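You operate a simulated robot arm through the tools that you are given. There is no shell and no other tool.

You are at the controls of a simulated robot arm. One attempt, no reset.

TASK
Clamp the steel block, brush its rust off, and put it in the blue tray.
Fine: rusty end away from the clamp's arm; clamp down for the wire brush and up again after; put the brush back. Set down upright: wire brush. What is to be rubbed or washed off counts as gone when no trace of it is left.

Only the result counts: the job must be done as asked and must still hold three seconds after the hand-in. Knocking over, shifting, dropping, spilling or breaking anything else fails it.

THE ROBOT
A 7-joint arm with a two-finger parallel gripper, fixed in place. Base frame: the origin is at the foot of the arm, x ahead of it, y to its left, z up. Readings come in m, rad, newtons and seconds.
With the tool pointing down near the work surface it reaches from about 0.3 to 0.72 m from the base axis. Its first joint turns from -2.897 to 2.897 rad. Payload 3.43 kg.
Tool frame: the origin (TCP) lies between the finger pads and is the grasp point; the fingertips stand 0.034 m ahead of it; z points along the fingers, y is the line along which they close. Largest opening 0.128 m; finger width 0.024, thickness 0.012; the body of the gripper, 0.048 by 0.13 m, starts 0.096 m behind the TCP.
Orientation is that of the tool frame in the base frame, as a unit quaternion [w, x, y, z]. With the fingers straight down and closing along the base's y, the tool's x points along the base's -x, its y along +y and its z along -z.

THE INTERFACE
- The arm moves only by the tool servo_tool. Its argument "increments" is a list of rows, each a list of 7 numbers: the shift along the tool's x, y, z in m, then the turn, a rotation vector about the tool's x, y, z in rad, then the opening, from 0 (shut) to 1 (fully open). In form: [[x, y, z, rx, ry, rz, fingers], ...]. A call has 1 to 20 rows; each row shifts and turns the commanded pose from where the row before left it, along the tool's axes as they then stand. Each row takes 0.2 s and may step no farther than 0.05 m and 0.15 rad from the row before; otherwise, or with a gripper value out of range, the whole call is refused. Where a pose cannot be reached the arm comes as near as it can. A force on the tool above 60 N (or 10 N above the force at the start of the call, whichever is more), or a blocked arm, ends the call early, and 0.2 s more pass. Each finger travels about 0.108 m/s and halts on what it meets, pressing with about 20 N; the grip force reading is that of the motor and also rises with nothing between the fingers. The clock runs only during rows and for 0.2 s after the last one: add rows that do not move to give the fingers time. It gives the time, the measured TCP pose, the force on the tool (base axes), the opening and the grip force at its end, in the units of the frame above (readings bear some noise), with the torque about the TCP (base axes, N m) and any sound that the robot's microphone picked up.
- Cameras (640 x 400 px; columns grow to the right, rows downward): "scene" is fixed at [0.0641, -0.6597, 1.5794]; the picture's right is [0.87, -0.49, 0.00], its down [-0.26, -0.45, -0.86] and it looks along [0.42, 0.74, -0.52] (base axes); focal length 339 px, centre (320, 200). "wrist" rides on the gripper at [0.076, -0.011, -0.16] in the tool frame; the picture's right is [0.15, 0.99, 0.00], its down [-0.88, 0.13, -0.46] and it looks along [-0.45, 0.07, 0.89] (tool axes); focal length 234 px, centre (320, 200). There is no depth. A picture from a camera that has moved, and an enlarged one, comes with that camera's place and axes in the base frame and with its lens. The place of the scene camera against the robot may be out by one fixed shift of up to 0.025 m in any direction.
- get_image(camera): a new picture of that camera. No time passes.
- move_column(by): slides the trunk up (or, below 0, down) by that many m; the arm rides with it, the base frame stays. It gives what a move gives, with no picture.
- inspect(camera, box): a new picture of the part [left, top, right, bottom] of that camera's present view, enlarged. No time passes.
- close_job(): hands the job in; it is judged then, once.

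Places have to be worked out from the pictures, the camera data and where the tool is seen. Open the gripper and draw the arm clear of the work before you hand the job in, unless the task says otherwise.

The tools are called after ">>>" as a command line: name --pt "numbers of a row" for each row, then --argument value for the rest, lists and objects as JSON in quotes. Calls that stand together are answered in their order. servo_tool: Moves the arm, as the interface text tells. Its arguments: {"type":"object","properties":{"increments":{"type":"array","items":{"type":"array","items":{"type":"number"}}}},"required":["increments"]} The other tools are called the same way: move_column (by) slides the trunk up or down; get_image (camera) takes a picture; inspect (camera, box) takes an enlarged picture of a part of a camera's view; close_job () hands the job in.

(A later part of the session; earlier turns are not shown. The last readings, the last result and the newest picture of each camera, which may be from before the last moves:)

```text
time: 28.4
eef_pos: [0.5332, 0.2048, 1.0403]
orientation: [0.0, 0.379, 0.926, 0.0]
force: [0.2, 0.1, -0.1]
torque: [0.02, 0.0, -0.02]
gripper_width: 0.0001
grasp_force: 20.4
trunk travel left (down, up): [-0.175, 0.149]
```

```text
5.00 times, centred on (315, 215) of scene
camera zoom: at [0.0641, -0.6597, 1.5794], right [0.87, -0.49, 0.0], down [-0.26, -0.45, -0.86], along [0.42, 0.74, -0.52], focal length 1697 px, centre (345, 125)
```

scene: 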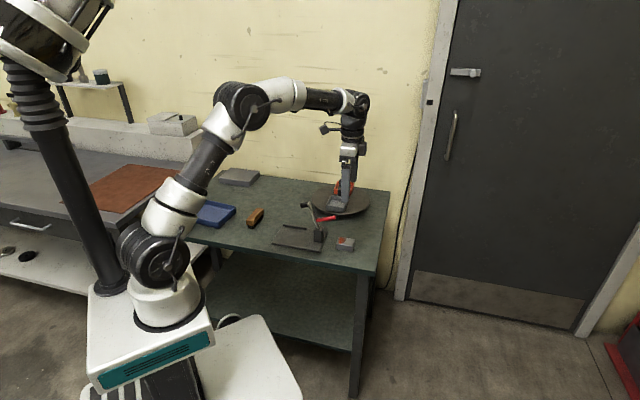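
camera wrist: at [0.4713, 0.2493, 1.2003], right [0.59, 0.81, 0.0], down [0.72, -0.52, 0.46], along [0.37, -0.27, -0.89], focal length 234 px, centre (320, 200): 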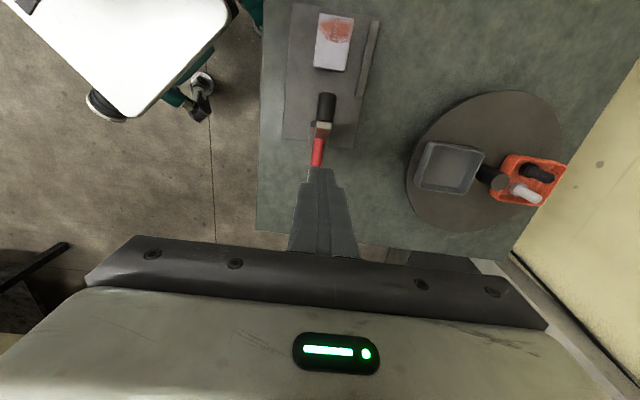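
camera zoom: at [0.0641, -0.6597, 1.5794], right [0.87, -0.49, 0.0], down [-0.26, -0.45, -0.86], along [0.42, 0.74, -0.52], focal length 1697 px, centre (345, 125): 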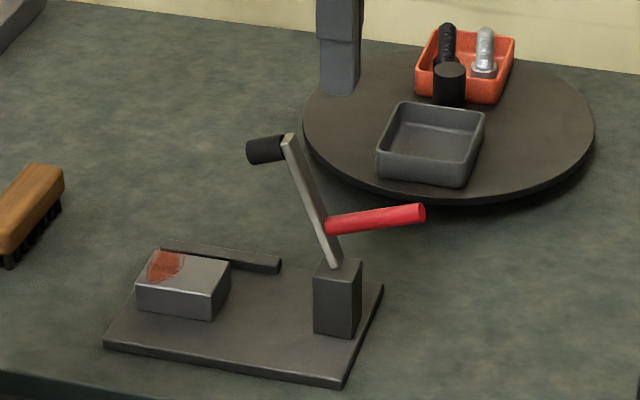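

The closed fingertips are right above the pivot, behind the arm. I'll descend 60 mm behind the arm's upper end and check.

>>> servo_tool --pt "0 0 0.02 0 0 0 0" --pt "0 0 0.02 0 0 0 0" --pt "0 0 0.02 0 0 0 0" --pt "0 0 0 0 0 0 0"

>>> inspect --camera "wrist" --box '[260, 60, 400, 200]'

>>> inspect --camera "scene" --box '[265, 175, 365, 255]'

```text
time: 29.4
eef_pos: [0.5322, 0.2035, 0.9816]
orientation: [0.0, 0.379, 0.925, 0.0]
force: [0.4, 0.2, -0.6]
torque: [-0.01, -0.01, 0.0]
gripper_width: 0.0
grasp_force: 20.4
trunk travel left (down, up): [-0.175, 0.149]
```

```text
2.86 times, centred on (330, 130) of wrist
camera zoom: at [0.4722, 0.2478, 1.1411], right [0.59, 0.81, 0.0], down [0.72, -0.52, 0.46], along [0.37, -0.27, -0.89], focal length 669 px, centre (291, 400)
```

zoom: 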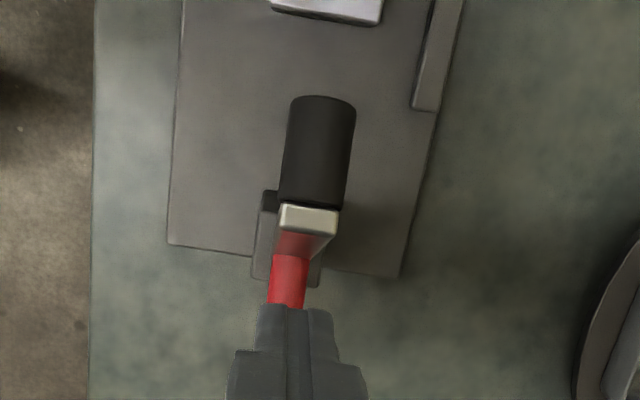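

```text
5.00 times, centred on (315, 215) of scene
camera zoom: at [0.0641, -0.6597, 1.5794], right [0.87, -0.49, 0.0], down [-0.26, -0.45, -0.86], along [0.42, 0.74, -0.52], focal length 1697 px, centre (345, 125)
```

zoom: 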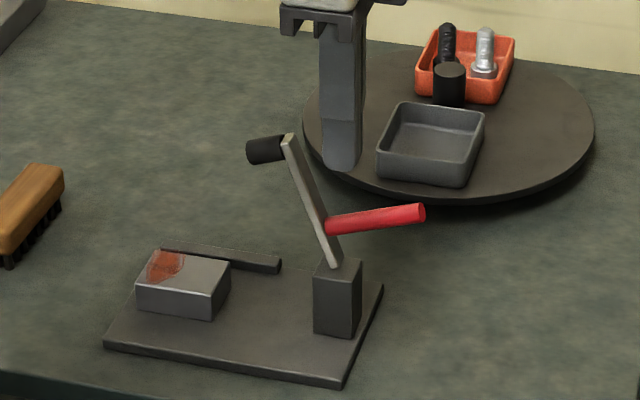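

Alignment with the arm is within about 1 mm. I'll push the arm along the first part of its arc (to about 50°) and check how it moves.

>>> servo_tool --pt "0 0 0.0067 0 0 0 0" --pt "0.0115 0 0 0 0 0 0" --pt "0.0069 0 0.0027 0 0 0 0" --pt "0.0069 0 0.0027 0 0 0 0" --pt "0.0064 0 0.0038 0 0 0 0" --pt "0.0063 0 0.0038 0 0 0 0" --pt "0 0 0 0 0 0 0"

>>> inspect --camera "scene" --box '[265, 175, 365, 255]'

>>> inspect --camera "wrist" --box '[240, 60, 400, 220]'

```text
time: 31.0
eef_pos: [0.5077, 0.2295, 0.9611]
orientation: [0.0, 0.379, 0.925, 0.0]
force: [0.6, -0.7, -1.3]
torque: [-0.06, -0.04, -0.02]
gripper_width: 0.0
grasp_force: 20.6
trunk travel left (down, up): [-0.175, 0.149]
```

```text
5.00 times, centred on (315, 215) of scene
camera zoom: at [0.0641, -0.6597, 1.5794], right [0.87, -0.49, 0.0], down [-0.26, -0.45, -0.86], along [0.42, 0.74, -0.52], focal length 1697 px, centre (345, 125)
```

zoom: 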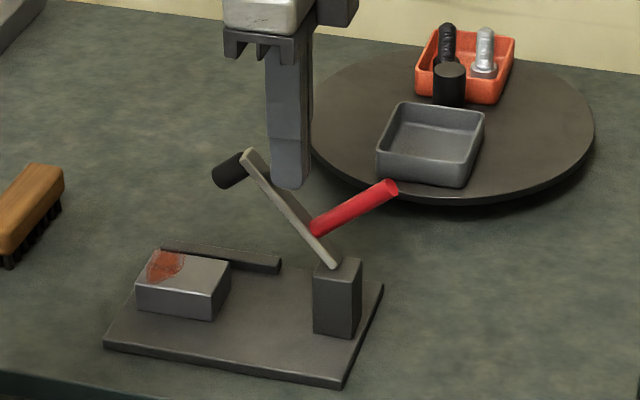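

```text
2.50 times, centred on (320, 140) of wrist
camera zoom: at [0.4456, 0.2736, 1.1204], right [0.59, 0.81, 0.0], down [0.72, -0.52, 0.46], along [0.37, -0.27, -0.89], focal length 585 px, centre (320, 350)
```

zoom: 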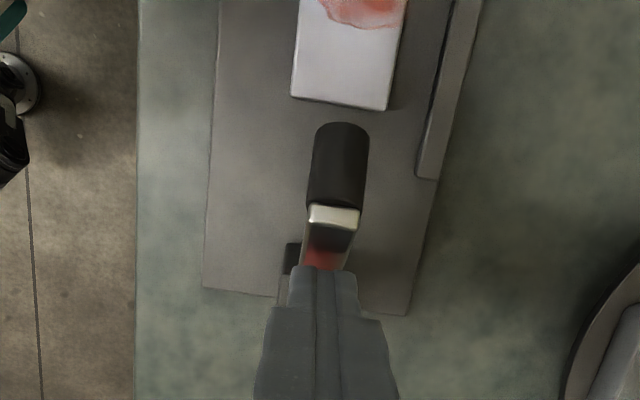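

The arm follows with almost no force. I'll continue along the arc down to near horizontal.

>>> servo_tool --pt "0.0056 0 0.0049 0 0 0 0" --pt "0.0056 0 0.0049 0 0 0 0" --pt "0.0047 0 0.0058 0 0 0 0" --pt "0.0047 0 0.0057 0 0 0 0" --pt "0.0036 0 0.0065 0 0 0 0" --pt "0.0036 0 0.0065 0 0 0 0" --pt "0 0 0 0 0 0 0"

>>> inspect --camera "scene" --box '[265, 175, 365, 255]'

>>> inspect --camera "wrist" --box '[240, 60, 400, 220]'

```text
time: 32.6
eef_pos: [0.4861, 0.2505, 0.9265]
orientation: [0.0, 0.379, 0.925, 0.0]
force: [0.3, 0.1, 0.5]
torque: [-0.02, 0.0, 0.0]
gripper_width: 0.0002
grasp_force: 19.8
trunk travel left (down, up): [-0.175, 0.149]
```

```text
5.00 times, centred on (315, 215) of scene
camera zoom: at [0.0641, -0.6597, 1.5794], right [0.87, -0.49, 0.0], down [-0.26, -0.45, -0.86], along [0.42, 0.74, -0.52], focal length 1697 px, centre (345, 125)
```

zoom: 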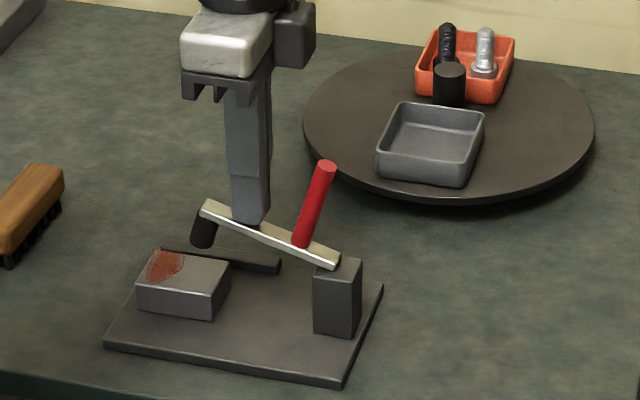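

```text
2.50 times, centred on (320, 140) of wrist
camera zoom: at [0.4243, 0.2943, 1.0858], right [0.59, 0.81, 0.0], down [0.72, -0.52, 0.46], along [0.37, -0.27, -0.89], focal length 585 px, centre (320, 350)
```

zoom: 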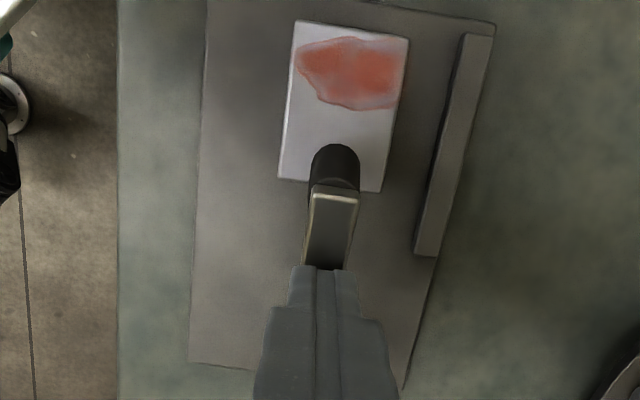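

The arm is now at about 20° and the pad is heading for the block's clean end. I'll press it down the rest of the way in small steps.

>>> servo_tool --pt "0.0025 0 0.007 0 0 0 0" --pt "0.0024 0 0.007 0 0 0 0" --pt "0.001 0 0.005 0 0 0 0" --pt "0 0 0 0 0 0 0"

>>> inspect --camera "scene" --box '[265, 175, 365, 255]'

>>> inspect --camera "wrist" --box '[240, 60, 400, 220]'

```text
time: 33.6
eef_pos: [0.4813, 0.2547, 0.9083]
orientation: [0.001, 0.378, 0.926, 0.0]
force: [-1.1, -0.8, -0.6]
torque: [-0.02, 0.0, -0.04]
gripper_width: 0.0001
grasp_force: 20.1
trunk travel left (down, up): [-0.175, 0.149]
```

```text
5.00 times, centred on (315, 215) of scene
camera zoom: at [0.0641, -0.6597, 1.5794], right [0.87, -0.49, 0.0], down [-0.26, -0.45, -0.86], along [0.42, 0.74, -0.52], focal length 1697 px, centre (345, 125)
```

zoom: 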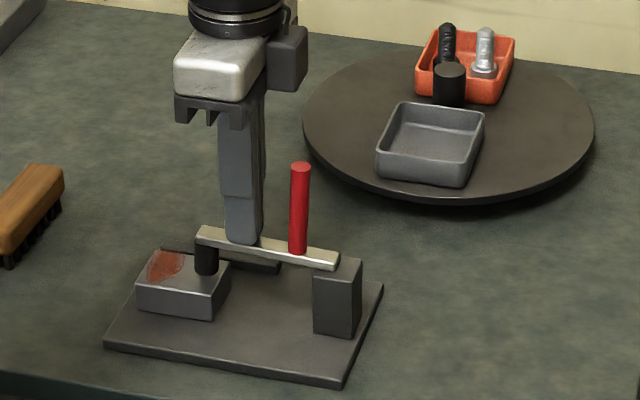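

```text
2.50 times, centred on (320, 140) of wrist
camera zoom: at [0.4203, 0.2983, 1.0673], right [0.59, 0.81, 0.0], down [0.72, -0.52, 0.46], along [0.37, -0.27, -0.89], focal length 585 px, centre (320, 350)
```

zoom: 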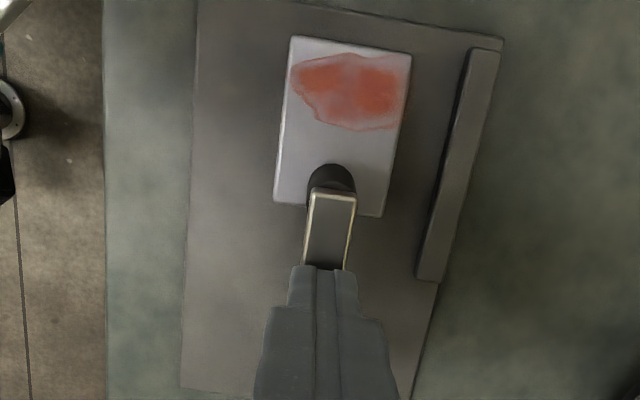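

The pad looks to be on the clean half, with the handle upright. I'll press down gently in small steps until I feel firm resistance.

>>> servo_tool --pt "0 0 0.003 0 0 0 0" --pt "0 0 0 0 0 0 0"

>>> servo_tool --pt "0 0 0.003 0 0 0 0" --pt "0 0 0 0 0 0 0"

>>> servo_tool --pt "0 0 0.002 0 0 0 0" --pt "0 0 0 0 0 0 0"

```text
time: 34.2
eef_pos: [0.4824, 0.2544, 0.9051]
orientation: [0.0, 0.379, 0.926, 0.0]
force: [0.4, 0.1, 0.3]
torque: [0.0, 0.0, -0.01]
gripper_width: 0.0
grasp_force: 20.4
trunk travel left (down, up): [-0.175, 0.149]
```

```text
time: 34.8
eef_pos: [0.482, 0.2544, 0.9045]
orientation: [0.0, 0.379, 0.926, 0.001]
force: [-2.8, -0.4, 12.8]
torque: [-0.15, 0.03, -0.02]
gripper_width: 0.0
grasp_force: 20.0
trunk travel left (down, up): [-0.175, 0.149]
```

```text
time: 35.4
eef_pos: [0.4805, 0.2531, 0.9039]
orientation: [0.001, 0.379, 0.925, 0.003]
force: [-9.1, -1.1, 32.8]
torque: [-0.26, 0.05, -0.22]
gripper_width: 0.0
grasp_force: 19.9
trunk travel left (down, up): [-0.175, 0.149]
```

Firm resistance (33 N), so the arm is pressed down on the block. I'll rise straight up and check that the clamp stays down.

>>> servo_tool --pt "0 0 -0.01 0 0 0 0" --pt "0 0 -0.03 0 0 0 0" --pt "0 0 -0.04 0 0 0 0" --pt "0 0 -0.04 0 0 0 0" --pt "0 0 -0.04 0 0 0 0" --pt "0 0 0 0 0 0 0" --pt "0 0 0 0 0 0 0"

>>> inspect --camera "scene" --box '[265, 175, 365, 255]'

>>> get_image --camera "wrist"

>>> inspect --camera "wrist" --box '[240, 60, 400, 220]'

```text
time: 37.0
eef_pos: [0.4851, 0.2528, 1.0602]
orientation: [-0.001, 0.379, 0.925, 0.0]
force: [0.1, -0.5, 0.3]
torque: [0.01, -0.02, -0.01]
gripper_width: 0.0
grasp_force: 20.1
trunk travel left (down, up): [-0.175, 0.149]
```

```text
5.00 times, centred on (315, 215) of scene
camera zoom: at [0.0641, -0.6597, 1.5794], right [0.87, -0.49, 0.0], down [-0.26, -0.45, -0.86], along [0.42, 0.74, -0.52], focal length 1697 px, centre (345, 125)
```

zoom: 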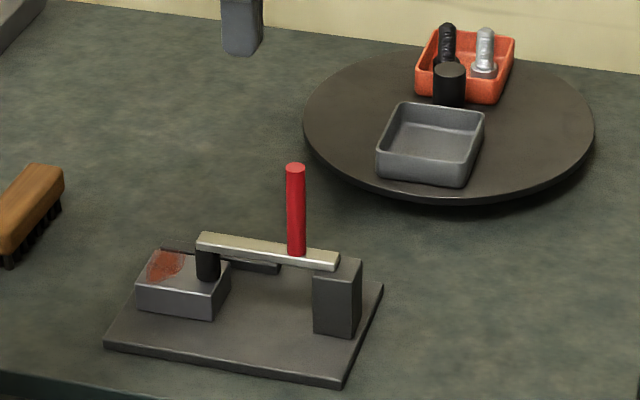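

```text
taken
camera wrist: at [0.4241, 0.2981, 1.2189], right [0.59, 0.81, 0.0], down [0.72, -0.52, 0.46], along [0.37, -0.27, -0.89], focal length 234 px, centre (320, 200)
```

wrist: 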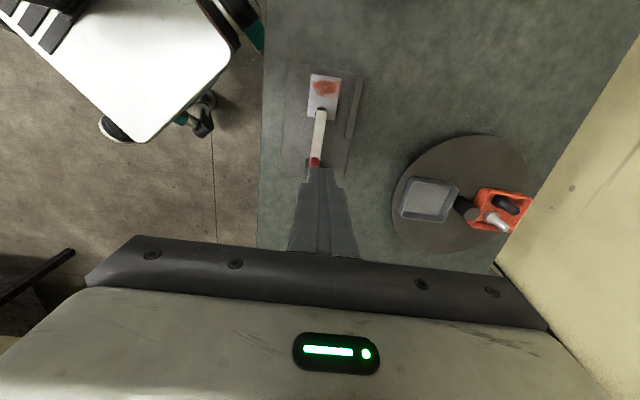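

```text
2.50 times, centred on (320, 140) of wrist
camera zoom: at [0.4241, 0.2981, 1.2189], right [0.59, 0.81, 0.0], down [0.72, -0.52, 0.46], along [0.37, -0.27, -0.89], focal length 585 px, centre (320, 350)
```

zoom: 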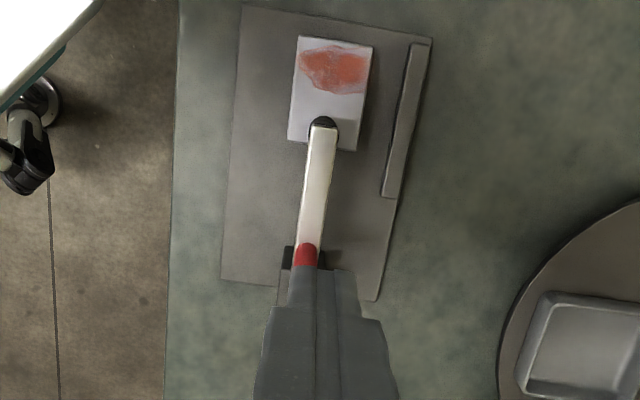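

The clamp is holding: the pad is on the block's clean half and the rust is fully exposed. Next is the brush, at about (0.376, 0.44) with its long axis along v. I'll move above it, turning the gripper so it will close across its width, and take a closer look.

>>> servo_tool --pt "0.0411 0.0112 0 0 0 0 0" --pt "0.0411 0.0112 0 0 0 0 0" --pt "0.0411 0.0112 0 0 0 0 0" --pt "0.0411 0.0112 0 0 0 0 0" --pt "0.0411 0.0112 0 0 0 0 0.3" --pt "0 0 0 0 0 -0.1428 0.6" --pt "0 0 0 0 0 -0.1428 0.6" --pt "0 0 0 0 0 -0.1428 0.6" --pt "0 0 0 0 0 -0.1428 0.6" --pt "0 0 0 0 0 -0.1428 0.6" --pt "0 0 0 0 0 -0.1428 0.6" --pt "0 0 0 0 0 -0.1428 0.6" --pt "0 0 0 0 0 -0.1428 0.6" --pt "0 0 0 0 0 -0.1428 0.6" --pt "0 0 0 0 0 -0.1428 0.6" --pt "0 0 0 0 0 -0.1428 0.6" --pt "0 0 0 0 0 0 0.6" --pt "0 0 0 0 0 0 0.6"

>>> get_image --camera "wrist"

>>> get_image --camera "scene"

>>> inspect --camera "scene" --box '[230, 195, 290, 240]'

```text
time: 40.8
eef_pos: [0.376, 0.4393, 1.0612]
orientation: [0.0, -0.386, 0.922, 0.0]
force: [0.1, 0.7, 0.1]
torque: [0.04, 0.0, 0.01]
gripper_width: 0.0767
grasp_force: 0.0
trunk travel left (down, up): [-0.175, 0.149]
```

```text
taken
camera wrist: at [0.3304, 0.3756, 1.2205], right [-0.81, 0.59, 0.0], down [0.52, 0.72, 0.46], along [0.27, 0.37, -0.89], focal length 234 px, centre (320, 200)
```

wrist: 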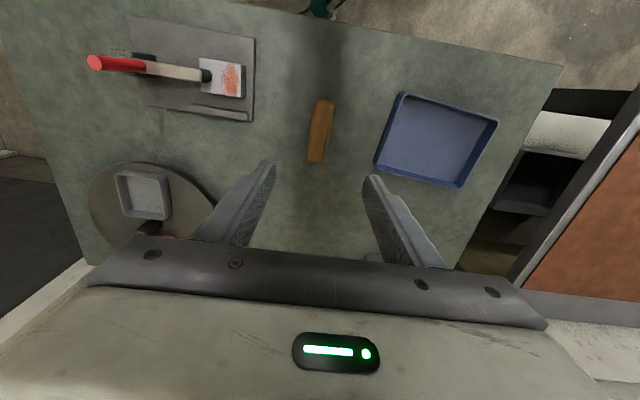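

```text
taken
```

scene: 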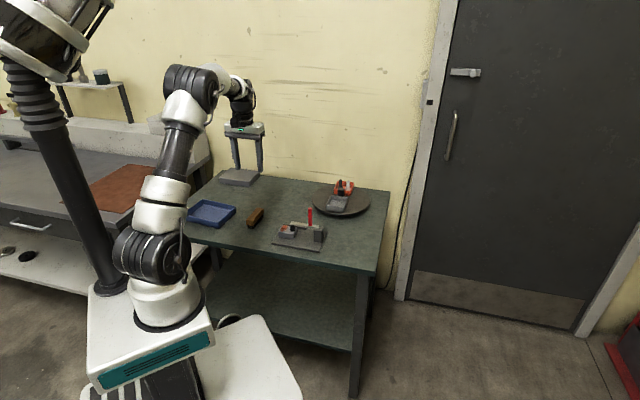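

```text
8.89 times, centred on (260, 218) of scene
camera zoom: at [0.0641, -0.6597, 1.5794], right [0.87, -0.49, 0.0], down [-0.26, -0.45, -0.86], along [0.42, 0.74, -0.52], focal length 3017 px, centre (853, 44)
```

zoom: 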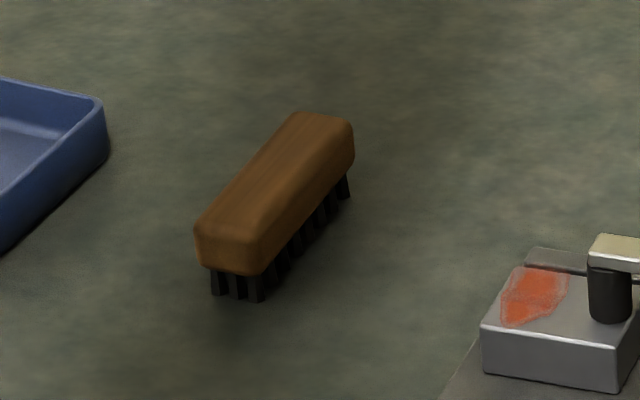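

I'll zoom in on the brush from the wrist camera for accurate alignment.

>>> inspect --camera "wrist" --box '[270, 85, 370, 175]'

>>> inspect --camera "wrist" --box '[110, 10, 290, 130]'

>>> inspect --camera "wrist" --box '[350, 70, 530, 200]'

```text
4.44 times, centred on (320, 130) of wrist
camera zoom: at [0.3304, 0.3756, 1.2205], right [-0.81, 0.59, 0.0], down [0.52, 0.72, 0.46], along [0.27, 0.37, -0.89], focal length 1041 px, centre (320, 511)
```

zoom: 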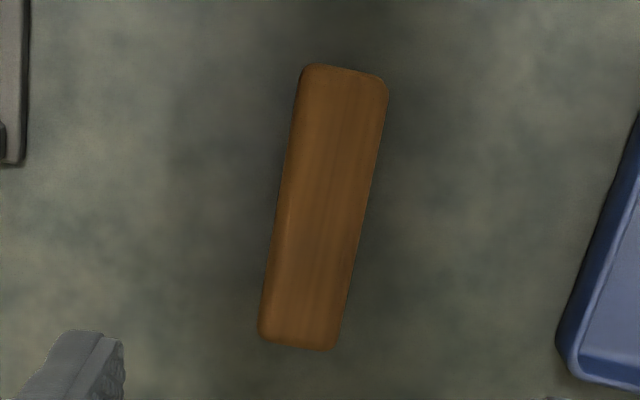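

```text
3.33 times, centred on (200, 70) of wrist
camera zoom: at [0.3304, 0.3756, 1.2205], right [-0.81, 0.59, 0.0], down [0.52, 0.72, 0.46], along [0.27, 0.37, -0.89], focal length 781 px, centre (720, 633)
```

zoom: 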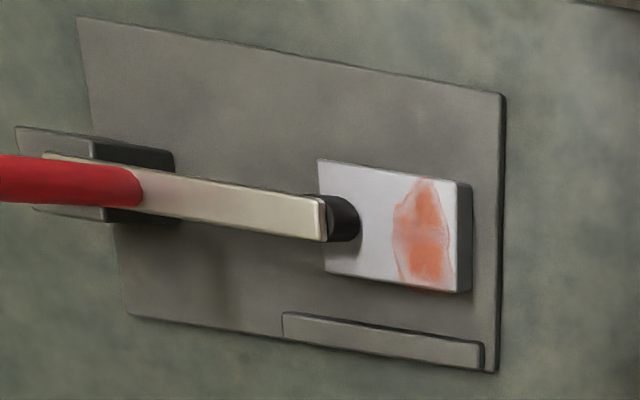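

```text
3.08 times, centred on (440, 135) of wrist
camera zoom: at [0.3304, 0.3756, 1.2205], right [-0.81, 0.59, 0.0], down [0.52, 0.72, 0.46], along [0.27, 0.37, -0.89], focal length 720 px, centre (-49, 400)
```

zoom: 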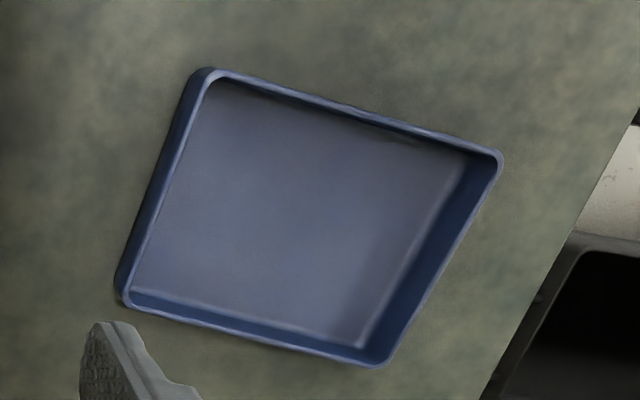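

The brush is about 0.10×0.03×0.035 m, centred at (0.375, 0.440) on the v axis. I'll grip it about 25 mm from its centre, toward its far (+v) end. After a 90° turn the grip will then sit right over the rust and clear the clamp arm. I'll align and descend partway first.

>>> servo_tool --pt "-0.0258 0.0004 0 0 0 0 0.6" --pt "0 0 0 0 0 0.022 0.6" --pt "0 0 0.04 0 0 0 0.6" --pt "0 0 0.04 0 0 0 0.6" --pt "0 0 0.04 0 0 0 0.6" --pt "0 0 0.04 0 0 0 0.6" --pt "0 0 0.025 0 0 0 0.6" --pt "0 0 0 0 0 0 0.6" --pt "0 0 0 0 0 0 0.6"

>>> get_image --camera "wrist"

>>> inspect --camera "wrist" --box '[250, 80, 390, 220]'

>>> inspect --camera "scene" --box '[210, 160, 310, 240]'

```text
time: 42.8
eef_pos: [0.3944, 0.4552, 0.8731]
orientation: [0.0, -0.376, 0.927, 0.0]
force: [0.1, -0.7, 0.1]
torque: [0.02, 0.03, 0.03]
gripper_width: 0.0769
grasp_force: 0.1
trunk travel left (down, up): [-0.175, 0.149]
```

```text
taken
camera wrist: at [0.3491, 0.393, 1.0316], right [-0.79, 0.61, 0.0], down [0.54, 0.71, 0.46], along [0.28, 0.36, -0.89], focal length 234 px, centre (320, 200)
```

wrist: 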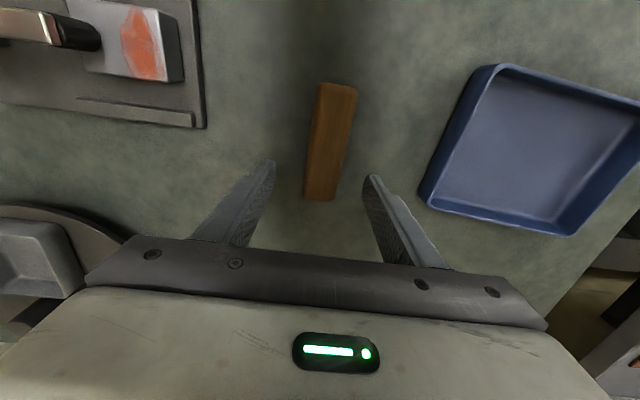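

```text
2.86 times, centred on (320, 150) of wrist
camera zoom: at [0.3491, 0.393, 1.0316], right [-0.79, 0.61, 0.0], down [0.54, 0.71, 0.46], along [0.28, 0.36, -0.89], focal length 669 px, centre (320, 343)
```

zoom: 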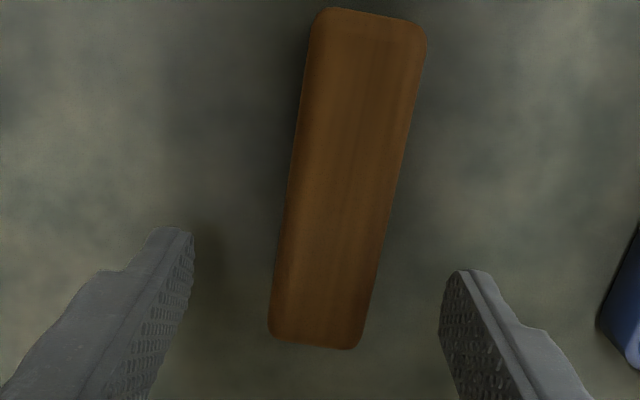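

```text
5.00 times, centred on (260, 200) of scene
camera zoom: at [0.0641, -0.6597, 1.5794], right [0.87, -0.49, 0.0], down [-0.26, -0.45, -0.86], along [0.42, 0.74, -0.52], focal length 1697 px, centre (620, 200)
```

zoom: 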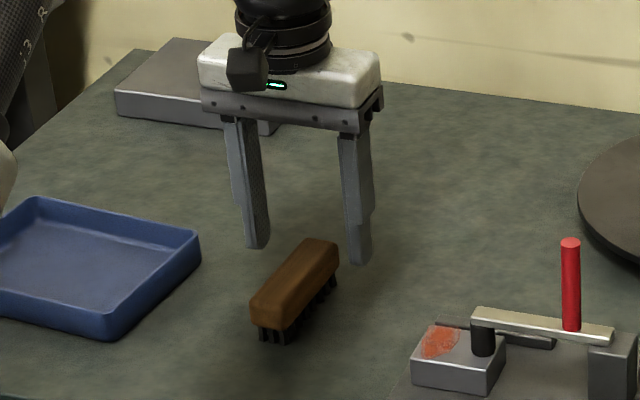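

The brush is well aligned: its axis is within 0.5° and about 2 mm off-centre, with its end 27 mm beyond the TCP. I'll correct by 2 mm, descend so the fingertips reach just below the wood, and close gently.

>>> servo_tool --pt "0 0.0022 0.01 0 0 0 0.6" --pt "0 0 0.01 0 0 0 0.6" --pt "0 0 0.0097 0 0 0 0.6" --pt "0 0 0 0 0 0 0.6" --pt "0 0 0 0 0 0 0.45" --pt "0 0 0 0 0 0 0.35" --pt "0 0 0 0 0 0 0.28" --pt "0 0 0 0 0 0 0.22" --pt "0 0 0 0 0 0 0.15" --pt "0 0 0 0 0 0 0.0" --pt "0 0 0 0 0 0 0.0"

>>> inspect --camera "wrist" --box '[250, 80, 390, 220]'

>>> inspect --camera "scene" --box '[210, 170, 290, 240]'

```text
time: 45.2
eef_pos: [0.393, 0.4577, 0.8451]
orientation: [0.0, -0.376, 0.927, 0.001]
force: [-0.5, 0.5, 0.1]
torque: [-0.01, -0.03, 0.0]
gripper_width: 0.0314
grasp_force: 20.0
trunk travel left (down, up): [-0.175, 0.149]
```

```text
2.86 times, centred on (320, 150) of wrist
camera zoom: at [0.3464, 0.3967, 1.0047], right [-0.79, 0.61, 0.0], down [0.54, 0.71, 0.46], along [0.28, 0.36, -0.89], focal length 669 px, centre (320, 343)
```

zoom: 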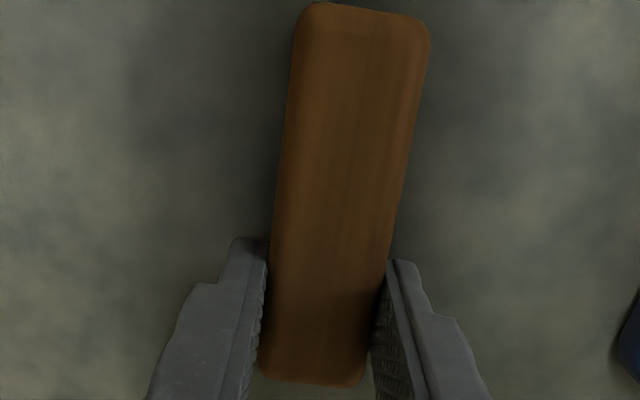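

```text
5.71 times, centred on (250, 205) of scene
camera zoom: at [0.0641, -0.6597, 1.5794], right [0.87, -0.49, 0.0], down [-0.26, -0.45, -0.86], along [0.42, 0.74, -0.52], focal length 1940 px, centre (720, 171)
```

zoom: 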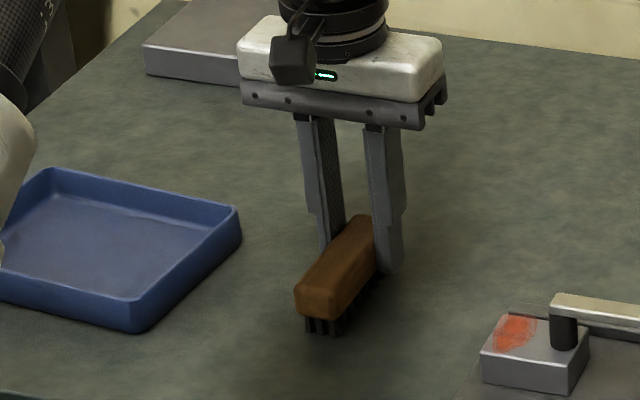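

The brush is gripped (31 mm, 20 N). I'll lift it 0.10 m, check it stays steady, then turn it 90° so it points along u.

>>> servo_tool --pt "0 0 -0.01 0 0 0 0" --pt "0 0 -0.03 0 0 0 0" --pt "0 0 -0.035 0 0 0 0" --pt "0 0 -0.028 0 0 0 0" --pt "0 0 0 0 0 0.141 0" --pt "0 0 0 0 0 0.141 0" --pt "0 0 0 0 0 0.141 0" --pt "0 0 0 0 0 0.141 0" --pt "0 0 0 0 0 0.141 0" --pt "0 0 0 0 0 0.141 0" --pt "0 0 0 0 0 0.141 0" --pt "0 0 0 0 0 0.141 0" --pt "0 0 0 0 0 0.141 0" --pt "0 0 0 0 0 0.141 0" --pt "0 0 0 0 0 0.141 0" --pt "0 0 0 0 0 0 0"

>>> get_image --camera "wrist"

>>> inspect --camera "scene" --box '[210, 150, 340, 250]'

```text
time: 48.6
eef_pos: [0.3915, 0.4569, 0.9484]
orientation: [0.0, 0.382, 0.924, 0.0]
force: [-0.6, 0.4, -1.6]
torque: [-0.01, -0.02, 0.0]
gripper_width: 0.0312
grasp_force: 20.2
trunk travel left (down, up): [-0.175, 0.149]
```

```text
taken
camera wrist: at [0.3306, 0.5028, 1.1075], right [0.59, 0.81, 0.0], down [0.72, -0.53, 0.46], along [0.37, -0.27, -0.89], focal length 234 px, centre (320, 200)
```

wrist: 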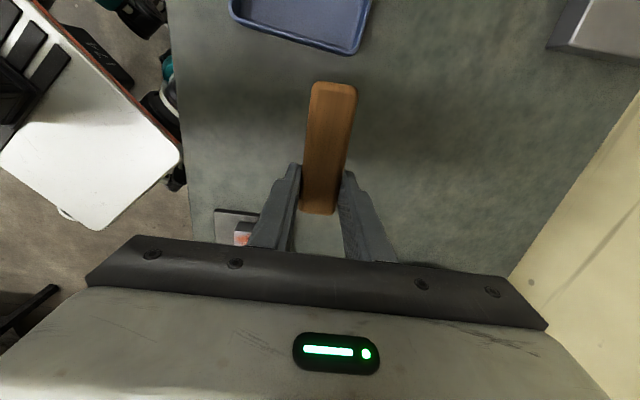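

```text
4.00 times, centred on (275, 200) of scene
camera zoom: at [0.0641, -0.6597, 1.5794], right [0.87, -0.49, 0.0], down [-0.26, -0.45, -0.86], along [0.42, 0.74, -0.52], focal length 1358 px, centre (500, 200)
```

zoom: 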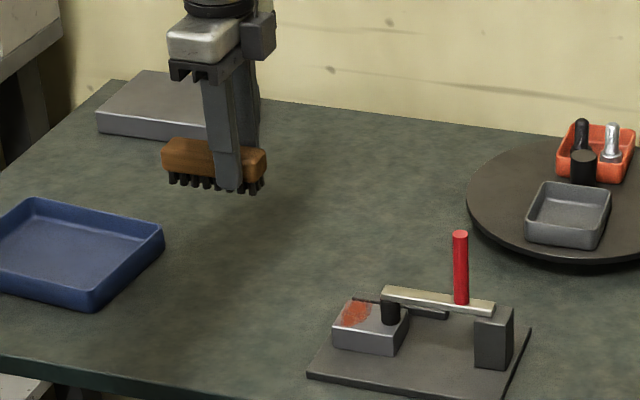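

The brush is level and well held. I'll carry it over to above the block, a little short of the final position, keeping its tip away from the clamp arm.

>>> servo_tool --pt "-0.0317 -0.0201 0 0 0 0 0" --pt "-0.0317 -0.0201 0 0 0 0 0" --pt "-0.0317 -0.0202 0 0 0 0 0" --pt "-0.0318 -0.0202 0 0 0 0 0" --pt "0 0 0 0 0 0 0" --pt "0 0 0.02 0 0 0 0" --pt "0 0 0.02 0 0 0 0" --pt "0 0 0 0 0 0 0"

>>> get_image --camera "wrist"

>>> inspect --camera "scene" --box '[260, 180, 350, 250]'

```text
time: 50.4
eef_pos: [0.4225, 0.3087, 0.9092]
orientation: [0.0, 0.38, 0.925, 0.0]
force: [1.2, -0.1, -0.4]
torque: [-0.01, -0.01, 0.02]
gripper_width: 0.0312
grasp_force: 19.4
trunk travel left (down, up): [-0.175, 0.149]
```

```text
taken
camera wrist: at [0.3615, 0.3542, 1.0678], right [0.59, 0.81, 0.0], down [0.72, -0.53, 0.46], along [0.37, -0.27, -0.89], focal length 234 px, centre (320, 200)
```

wrist: 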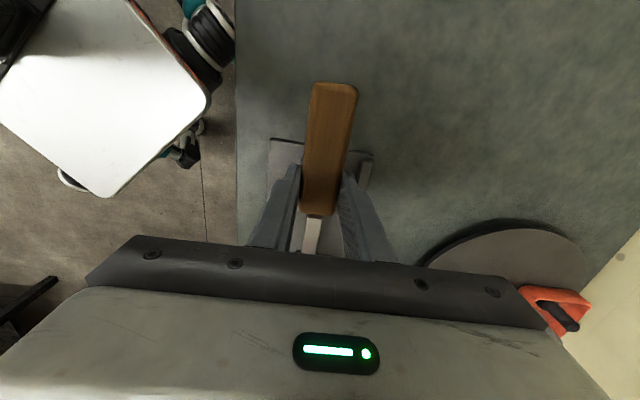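

```text
5.71 times, centred on (305, 215) of scene
camera zoom: at [0.0641, -0.6597, 1.5794], right [0.87, -0.49, 0.0], down [-0.26, -0.45, -0.86], along [0.42, 0.74, -0.52], focal length 1940 px, centre (406, 114)
```

zoom: 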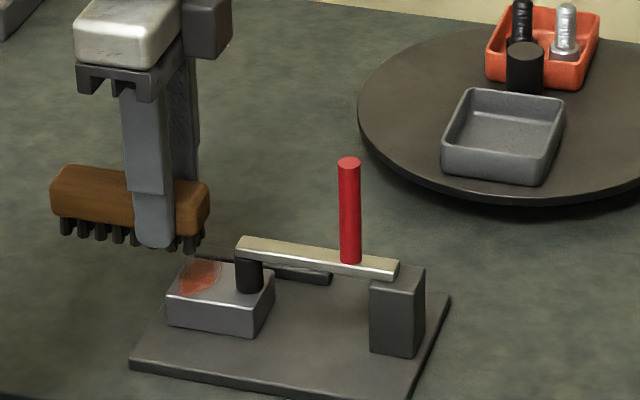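

The brush axis lines up with the clamp arm and its tip is still about 17 mm short of the arm's end. I'll lower the bristles to just above the block and then feel for contact.

>>> servo_tool --pt "0 0 0.012 0 0 0 0" --pt "0 0 0.011 0 0 0 0" --pt "0 0 0 0 0 0 0" --pt "0 0 0 0 0 0 0"

>>> servo_tool --pt "0 0 0.002 0 0 0 0" --pt "0 0 0 0 0 0 0"

>>> inspect --camera "scene" --box '[260, 190, 340, 250]'

```text
time: 51.4
eef_pos: [0.4246, 0.308, 0.8847]
orientation: [0.0, 0.381, 0.925, 0.0]
force: [-0.2, 0.9, 0.1]
torque: [0.01, 0.0, -0.01]
gripper_width: 0.0313
grasp_force: 20.4
trunk travel left (down, up): [-0.175, 0.149]
```

```text
time: 52.0
eef_pos: [0.4243, 0.3109, 0.8836]
orientation: [0.0, 0.38, 0.925, 0.0]
force: [-0.9, 0.1, -0.7]
torque: [0.0, -0.02, 0.01]
gripper_width: 0.0312
grasp_force: 20.4
trunk travel left (down, up): [-0.175, 0.149]
```

```text
6.67 times, centred on (300, 220) of scene
camera zoom: at [0.0641, -0.6597, 1.5794], right [0.87, -0.49, 0.0], down [-0.26, -0.45, -0.86], along [0.42, 0.74, -0.52], focal length 2263 px, centre (453, 67)
```

zoom: 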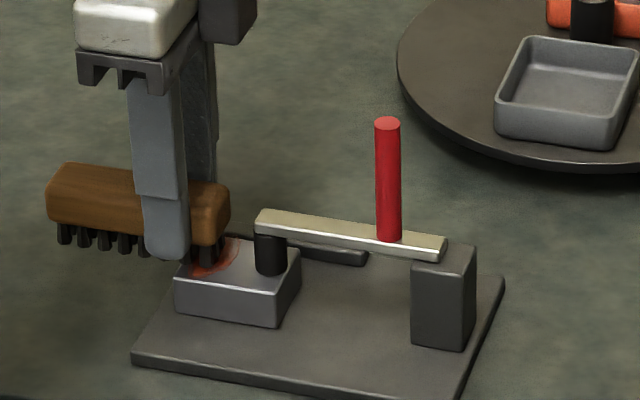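

No contact yet at TCP 0.885; bristles are a few mm above the block. Stepping down by 1 mm at a time.

>>> servo_tool --pt "0 0 0.002 0 0 0 0" --pt "0 0 0 0 0 0 0"

>>> servo_tool --pt "0 0 0.001 0 0 0 0" --pt "0 0 0 0 0 0 0"

>>> servo_tool --pt "0 0 0.001 0 0 0 0" --pt "0 0 0 0 0 0 0"

```text
time: 52.6
eef_pos: [0.4253, 0.3097, 0.8824]
orientation: [0.0, 0.381, 0.925, 0.0]
force: [0.5, 0.5, -0.5]
torque: [-0.03, 0.0, 0.0]
gripper_width: 0.0314
grasp_force: 19.9
trunk travel left (down, up): [-0.175, 0.149]
```

```text
time: 53.2
eef_pos: [0.4247, 0.3105, 0.8812]
orientation: [0.001, 0.38, 0.925, 0.0]
force: [-0.4, 0.8, -1.3]
torque: [0.01, 0.01, 0.02]
gripper_width: 0.0314
grasp_force: 19.7
trunk travel left (down, up): [-0.175, 0.149]
```

```text
time: 53.8
eef_pos: [0.4255, 0.311, 0.8815]
orientation: [0.0, 0.38, 0.925, 0.001]
force: [0.6, 0.5, 4.7]
torque: [-0.06, 0.02, -0.03]
gripper_width: 0.0313
grasp_force: 20.1
trunk travel left (down, up): [-0.175, 0.149]
```

Bristles are touching at TCP ≈0.881 with about 5 N. I'll press slightly more and stroke back and forth across the block's width, then check the rust.

>>> servo_tool --pt "0 0.009 0.0003 0 0 0 0" --pt "0 0.009 0 0 0 0 0" --pt "0 -0.012 0 0 0 0 0" --pt "0 -0.012 0 0 0 0 0" --pt "0 -0.012 0 0 0 0 0" --pt "0 0.012 0 0 0 0 0" --pt "0 0.012 0 0 0 0 0" --pt "0 0.012 0 0 0 0 0" --pt "0 -0.012 0 0 0 0 0" --pt "0 -0.012 0 0 0 0 0" --pt "0 -0.012 0 0 0 0 0" --pt "0 0.009 0 0 0 0 0" --pt "0 0.009 0 0 0 0 0"

>>> inspect --camera "scene" --box '[260, 190, 340, 250]'

```text
time: 56.6
eef_pos: [0.4257, 0.3124, 0.8799]
orientation: [0.0, 0.38, 0.925, -0.001]
force: [-4.3, -3.4, 11.3]
torque: [-0.21, 0.03, -0.02]
gripper_width: 0.0314
grasp_force: 20.2
trunk travel left (down, up): [-0.175, 0.149]
```

```text
6.67 times, centred on (300, 220) of scene
camera zoom: at [0.0641, -0.6597, 1.5794], right [0.87, -0.49, 0.0], down [-0.26, -0.45, -0.86], along [0.42, 0.74, -0.52], focal length 2263 px, centre (453, 67)
```

zoom: 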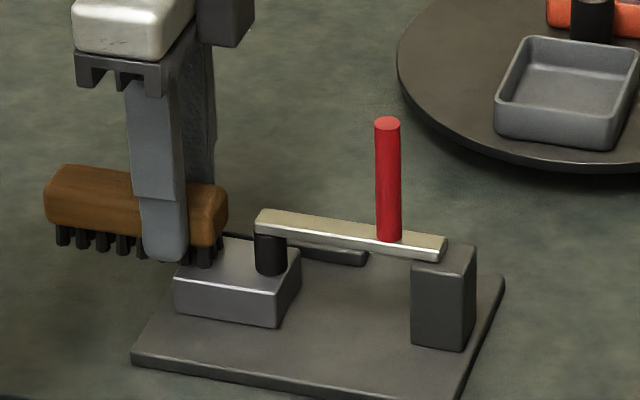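

The rust already looks gone where the brush passed. I'll step 5 mm and then another 5 mm toward the clamp arm with more strokes, to cover the whole rusty half (about 15 mm of clearance to the arm now).

>>> servo_tool --pt "-0.005 0 0 0 0 0 0" --pt "0 0.009 0 0 0 0 0" --pt "0 0.009 0 0 0 0 0" --pt "0 -0.012 0 0 0 0 0" --pt "0 -0.012 0 0 0 0 0" --pt "0 -0.012 0 0 0 0 0" --pt "0 0.009 0 0 0 0 0" --pt "0 0.009 0 0 0 0 0" --pt "-0.004 0 0 0 0 0 0" --pt "0 0.009 0 0 0 0 0" --pt "0 0.009 0 0 0 0 0" --pt "0 -0.012 0 0 0 0 0" --pt "0 -0.012 0 0 0 0 0" --pt "0 -0.012 0 0 0 0 0" --pt "0 0.012 0 0 0 0 0" --pt "0 0.012 0 0 0 0 0" --pt "0 0.012 0 0 0 0 0" --pt "0 -0.009 0 0 0 0 0" --pt "0 -0.009 0 0 0 0 0"

>>> inspect --camera "scene" --box '[260, 190, 340, 250]'

```text
time: 60.6
eef_pos: [0.4342, 0.3053, 0.8812]
orientation: [0.0, 0.38, 0.925, 0.002]
force: [4.1, 6.0, 20.2]
torque: [0.22, -0.08, -0.02]
gripper_width: 0.031
grasp_force: 19.9
trunk travel left (down, up): [-0.175, 0.149]
```

```text
6.67 times, centred on (300, 220) of scene
camera zoom: at [0.0641, -0.6597, 1.5794], right [0.87, -0.49, 0.0], down [-0.26, -0.45, -0.86], along [0.42, 0.74, -0.52], focal length 2263 px, centre (453, 67)
```

zoom: 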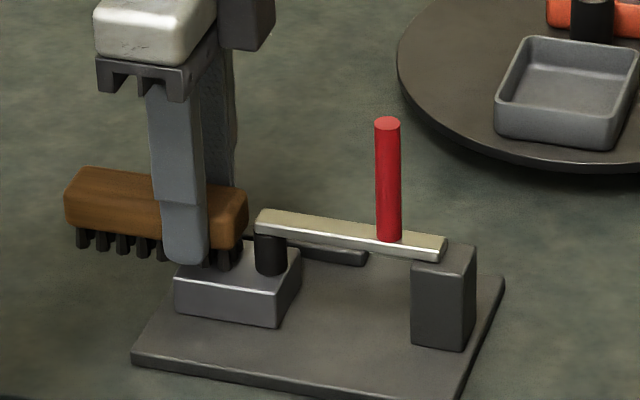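

Strokes are done with moderate force (about 20 N) and the block hasn't moved. I'll lift the brush to z=0.95 and inspect the block's top.

>>> servo_tool --pt "0 0 -0.02 0 0 0 0" --pt "0 0 -0.025 0 0 0 0" --pt "0 0 -0.0243 0 0 0 0" --pt "0.03 0 0 0 0 0 0" --pt "0.03 0 0 0 0 0 0" --pt "0 0 0 0 0 0 0"

>>> inspect --camera "scene" --box '[270, 205, 330, 250]'

>>> get_image --camera "wrist"

```text
time: 62.0
eef_pos: [0.387, 0.3475, 0.9505]
orientation: [0.0, 0.38, 0.925, 0.0]
force: [0.4, -0.4, -1.0]
torque: [-0.03, -0.04, 0.02]
gripper_width: 0.0315
grasp_force: 19.6
trunk travel left (down, up): [-0.175, 0.149]
```

```text
8.89 times, centred on (300, 228) of scene
camera zoom: at [0.0641, -0.6597, 1.5794], right [0.87, -0.49, 0.0], down [-0.26, -0.45, -0.86], along [0.42, 0.74, -0.52], focal length 3017 px, centre (498, -44)
```

zoom: 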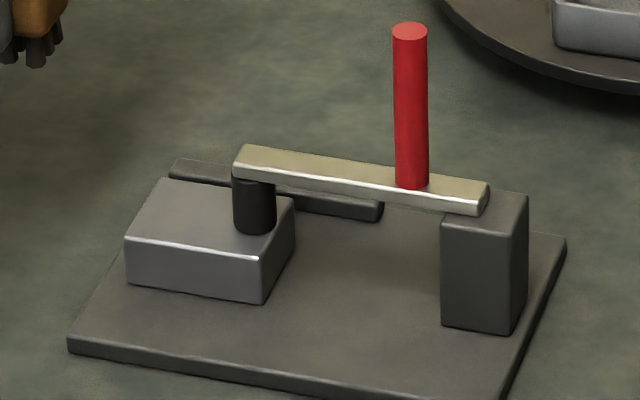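

```text
taken
camera wrist: at [0.3257, 0.3918, 1.1091], right [0.59, 0.81, 0.0], down [0.72, -0.53, 0.46], along [0.37, -0.27, -0.89], focal length 234 px, centre (320, 200)
```

wrist: 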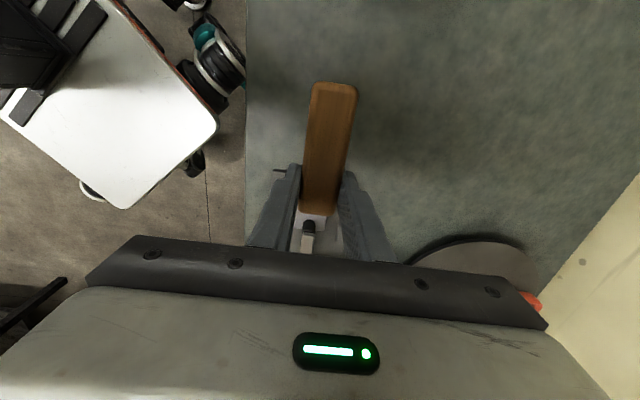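

From the scene camera the block's top looks clean. I'll carry the brush back over its place, turn it back, and use the wrist view from there to double-check the block.

>>> servo_tool --pt "0.0253 0.0269 0 0 0 0 0" --pt "0.0253 0.0269 0 0 0 0 0" --pt "0.0253 0.0268 0 0 0 0 0" --pt "0 0 0 0 0 -0.141 0" --pt "0 0 0 0 0 -0.141 0" --pt "0 0 0 0 0 -0.141 0" --pt "0 0 0 0 0 -0.141 0" --pt "0 0 0 0 0 -0.141 0" --pt "0 0 0 0 0 -0.141 0" --pt "0 0 0 0 0 -0.141 0" --pt "0 0 0 0 0 -0.141 0" --pt "0 0 0 0 0 -0.141 0" --pt "0 0 0 0 0 -0.141 0" --pt "0 0 0 0 0 -0.141 0" --pt "0 0 0 0 0 0 0" --pt "0 0 0 0 0 0 0"

>>> get_image --camera "wrist"

>>> inspect --camera "wrist" --box '[40, 0, 240, 140]'

>>> inspect --camera "scene" --box '[270, 205, 330, 250]'

```text
time: 65.4
eef_pos: [0.392, 0.4595, 0.9488]
orientation: [0.0, -0.376, 0.927, 0.0]
force: [0.1, 0.2, 0.1]
torque: [0.02, 0.02, -0.04]
gripper_width: 0.0311
grasp_force: 20.8
trunk travel left (down, up): [-0.175, 0.149]
```

```text
taken
camera wrist: at [0.3462, 0.3968, 1.1079], right [-0.79, 0.61, 0.0], down [0.54, 0.71, 0.46], along [0.28, 0.36, -0.89], focal length 234 px, centre (320, 200)
```

wrist: 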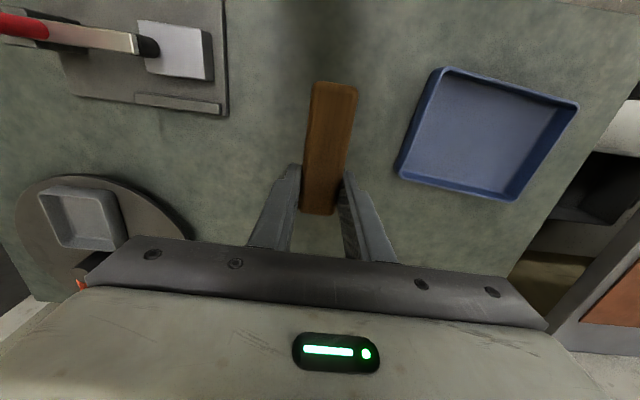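

```text
2.86 times, centred on (140, 70) of wrist
camera zoom: at [0.3462, 0.3968, 1.1079], right [-0.79, 0.61, 0.0], down [0.54, 0.71, 0.46], along [0.28, 0.36, -0.89], focal length 669 px, centre (834, 571)
```

zoom: 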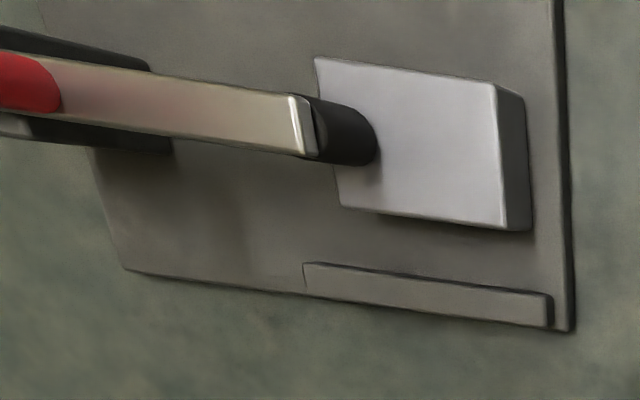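

```text
8.89 times, centred on (300, 228) of scene
camera zoom: at [0.0641, -0.6597, 1.5794], right [0.87, -0.49, 0.0], down [-0.26, -0.45, -0.86], along [0.42, 0.74, -0.52], focal length 3017 px, centre (498, -44)
```

zoom: 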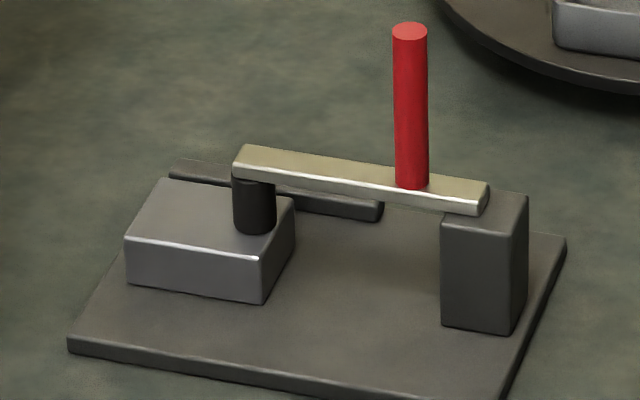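

The block's top and visible sides look free of rust. I'll enlarge once more to check for faint traces before putting the brush down.

>>> inspect --camera "wrist" --box '[130, 10, 220, 90]'

>>> inspect --camera "scene" --box '[278, 215, 308, 240]'

```text
5.00 times, centred on (175, 50) of wrist
camera zoom: at [0.3462, 0.3968, 1.1079], right [-0.79, 0.61, 0.0], down [0.54, 0.71, 0.46], along [0.28, 0.36, -0.89], focal length 1171 px, centre (1045, 950)
```

zoom: 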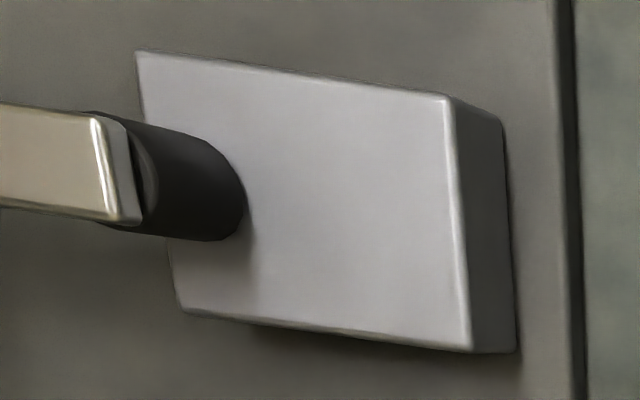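

```text
16.00 times, centred on (293, 228) of scene
camera zoom: at [0.0641, -0.6597, 1.5794], right [0.87, -0.49, 0.0], down [-0.26, -0.45, -0.86], along [0.42, 0.74, -0.52], focal length 5431 px, centre (752, -240)
```

zoom: 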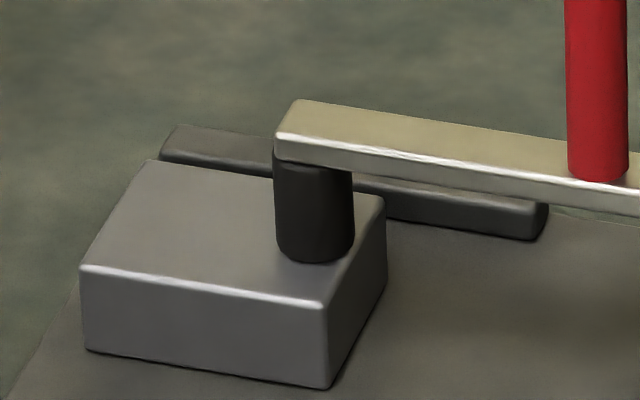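

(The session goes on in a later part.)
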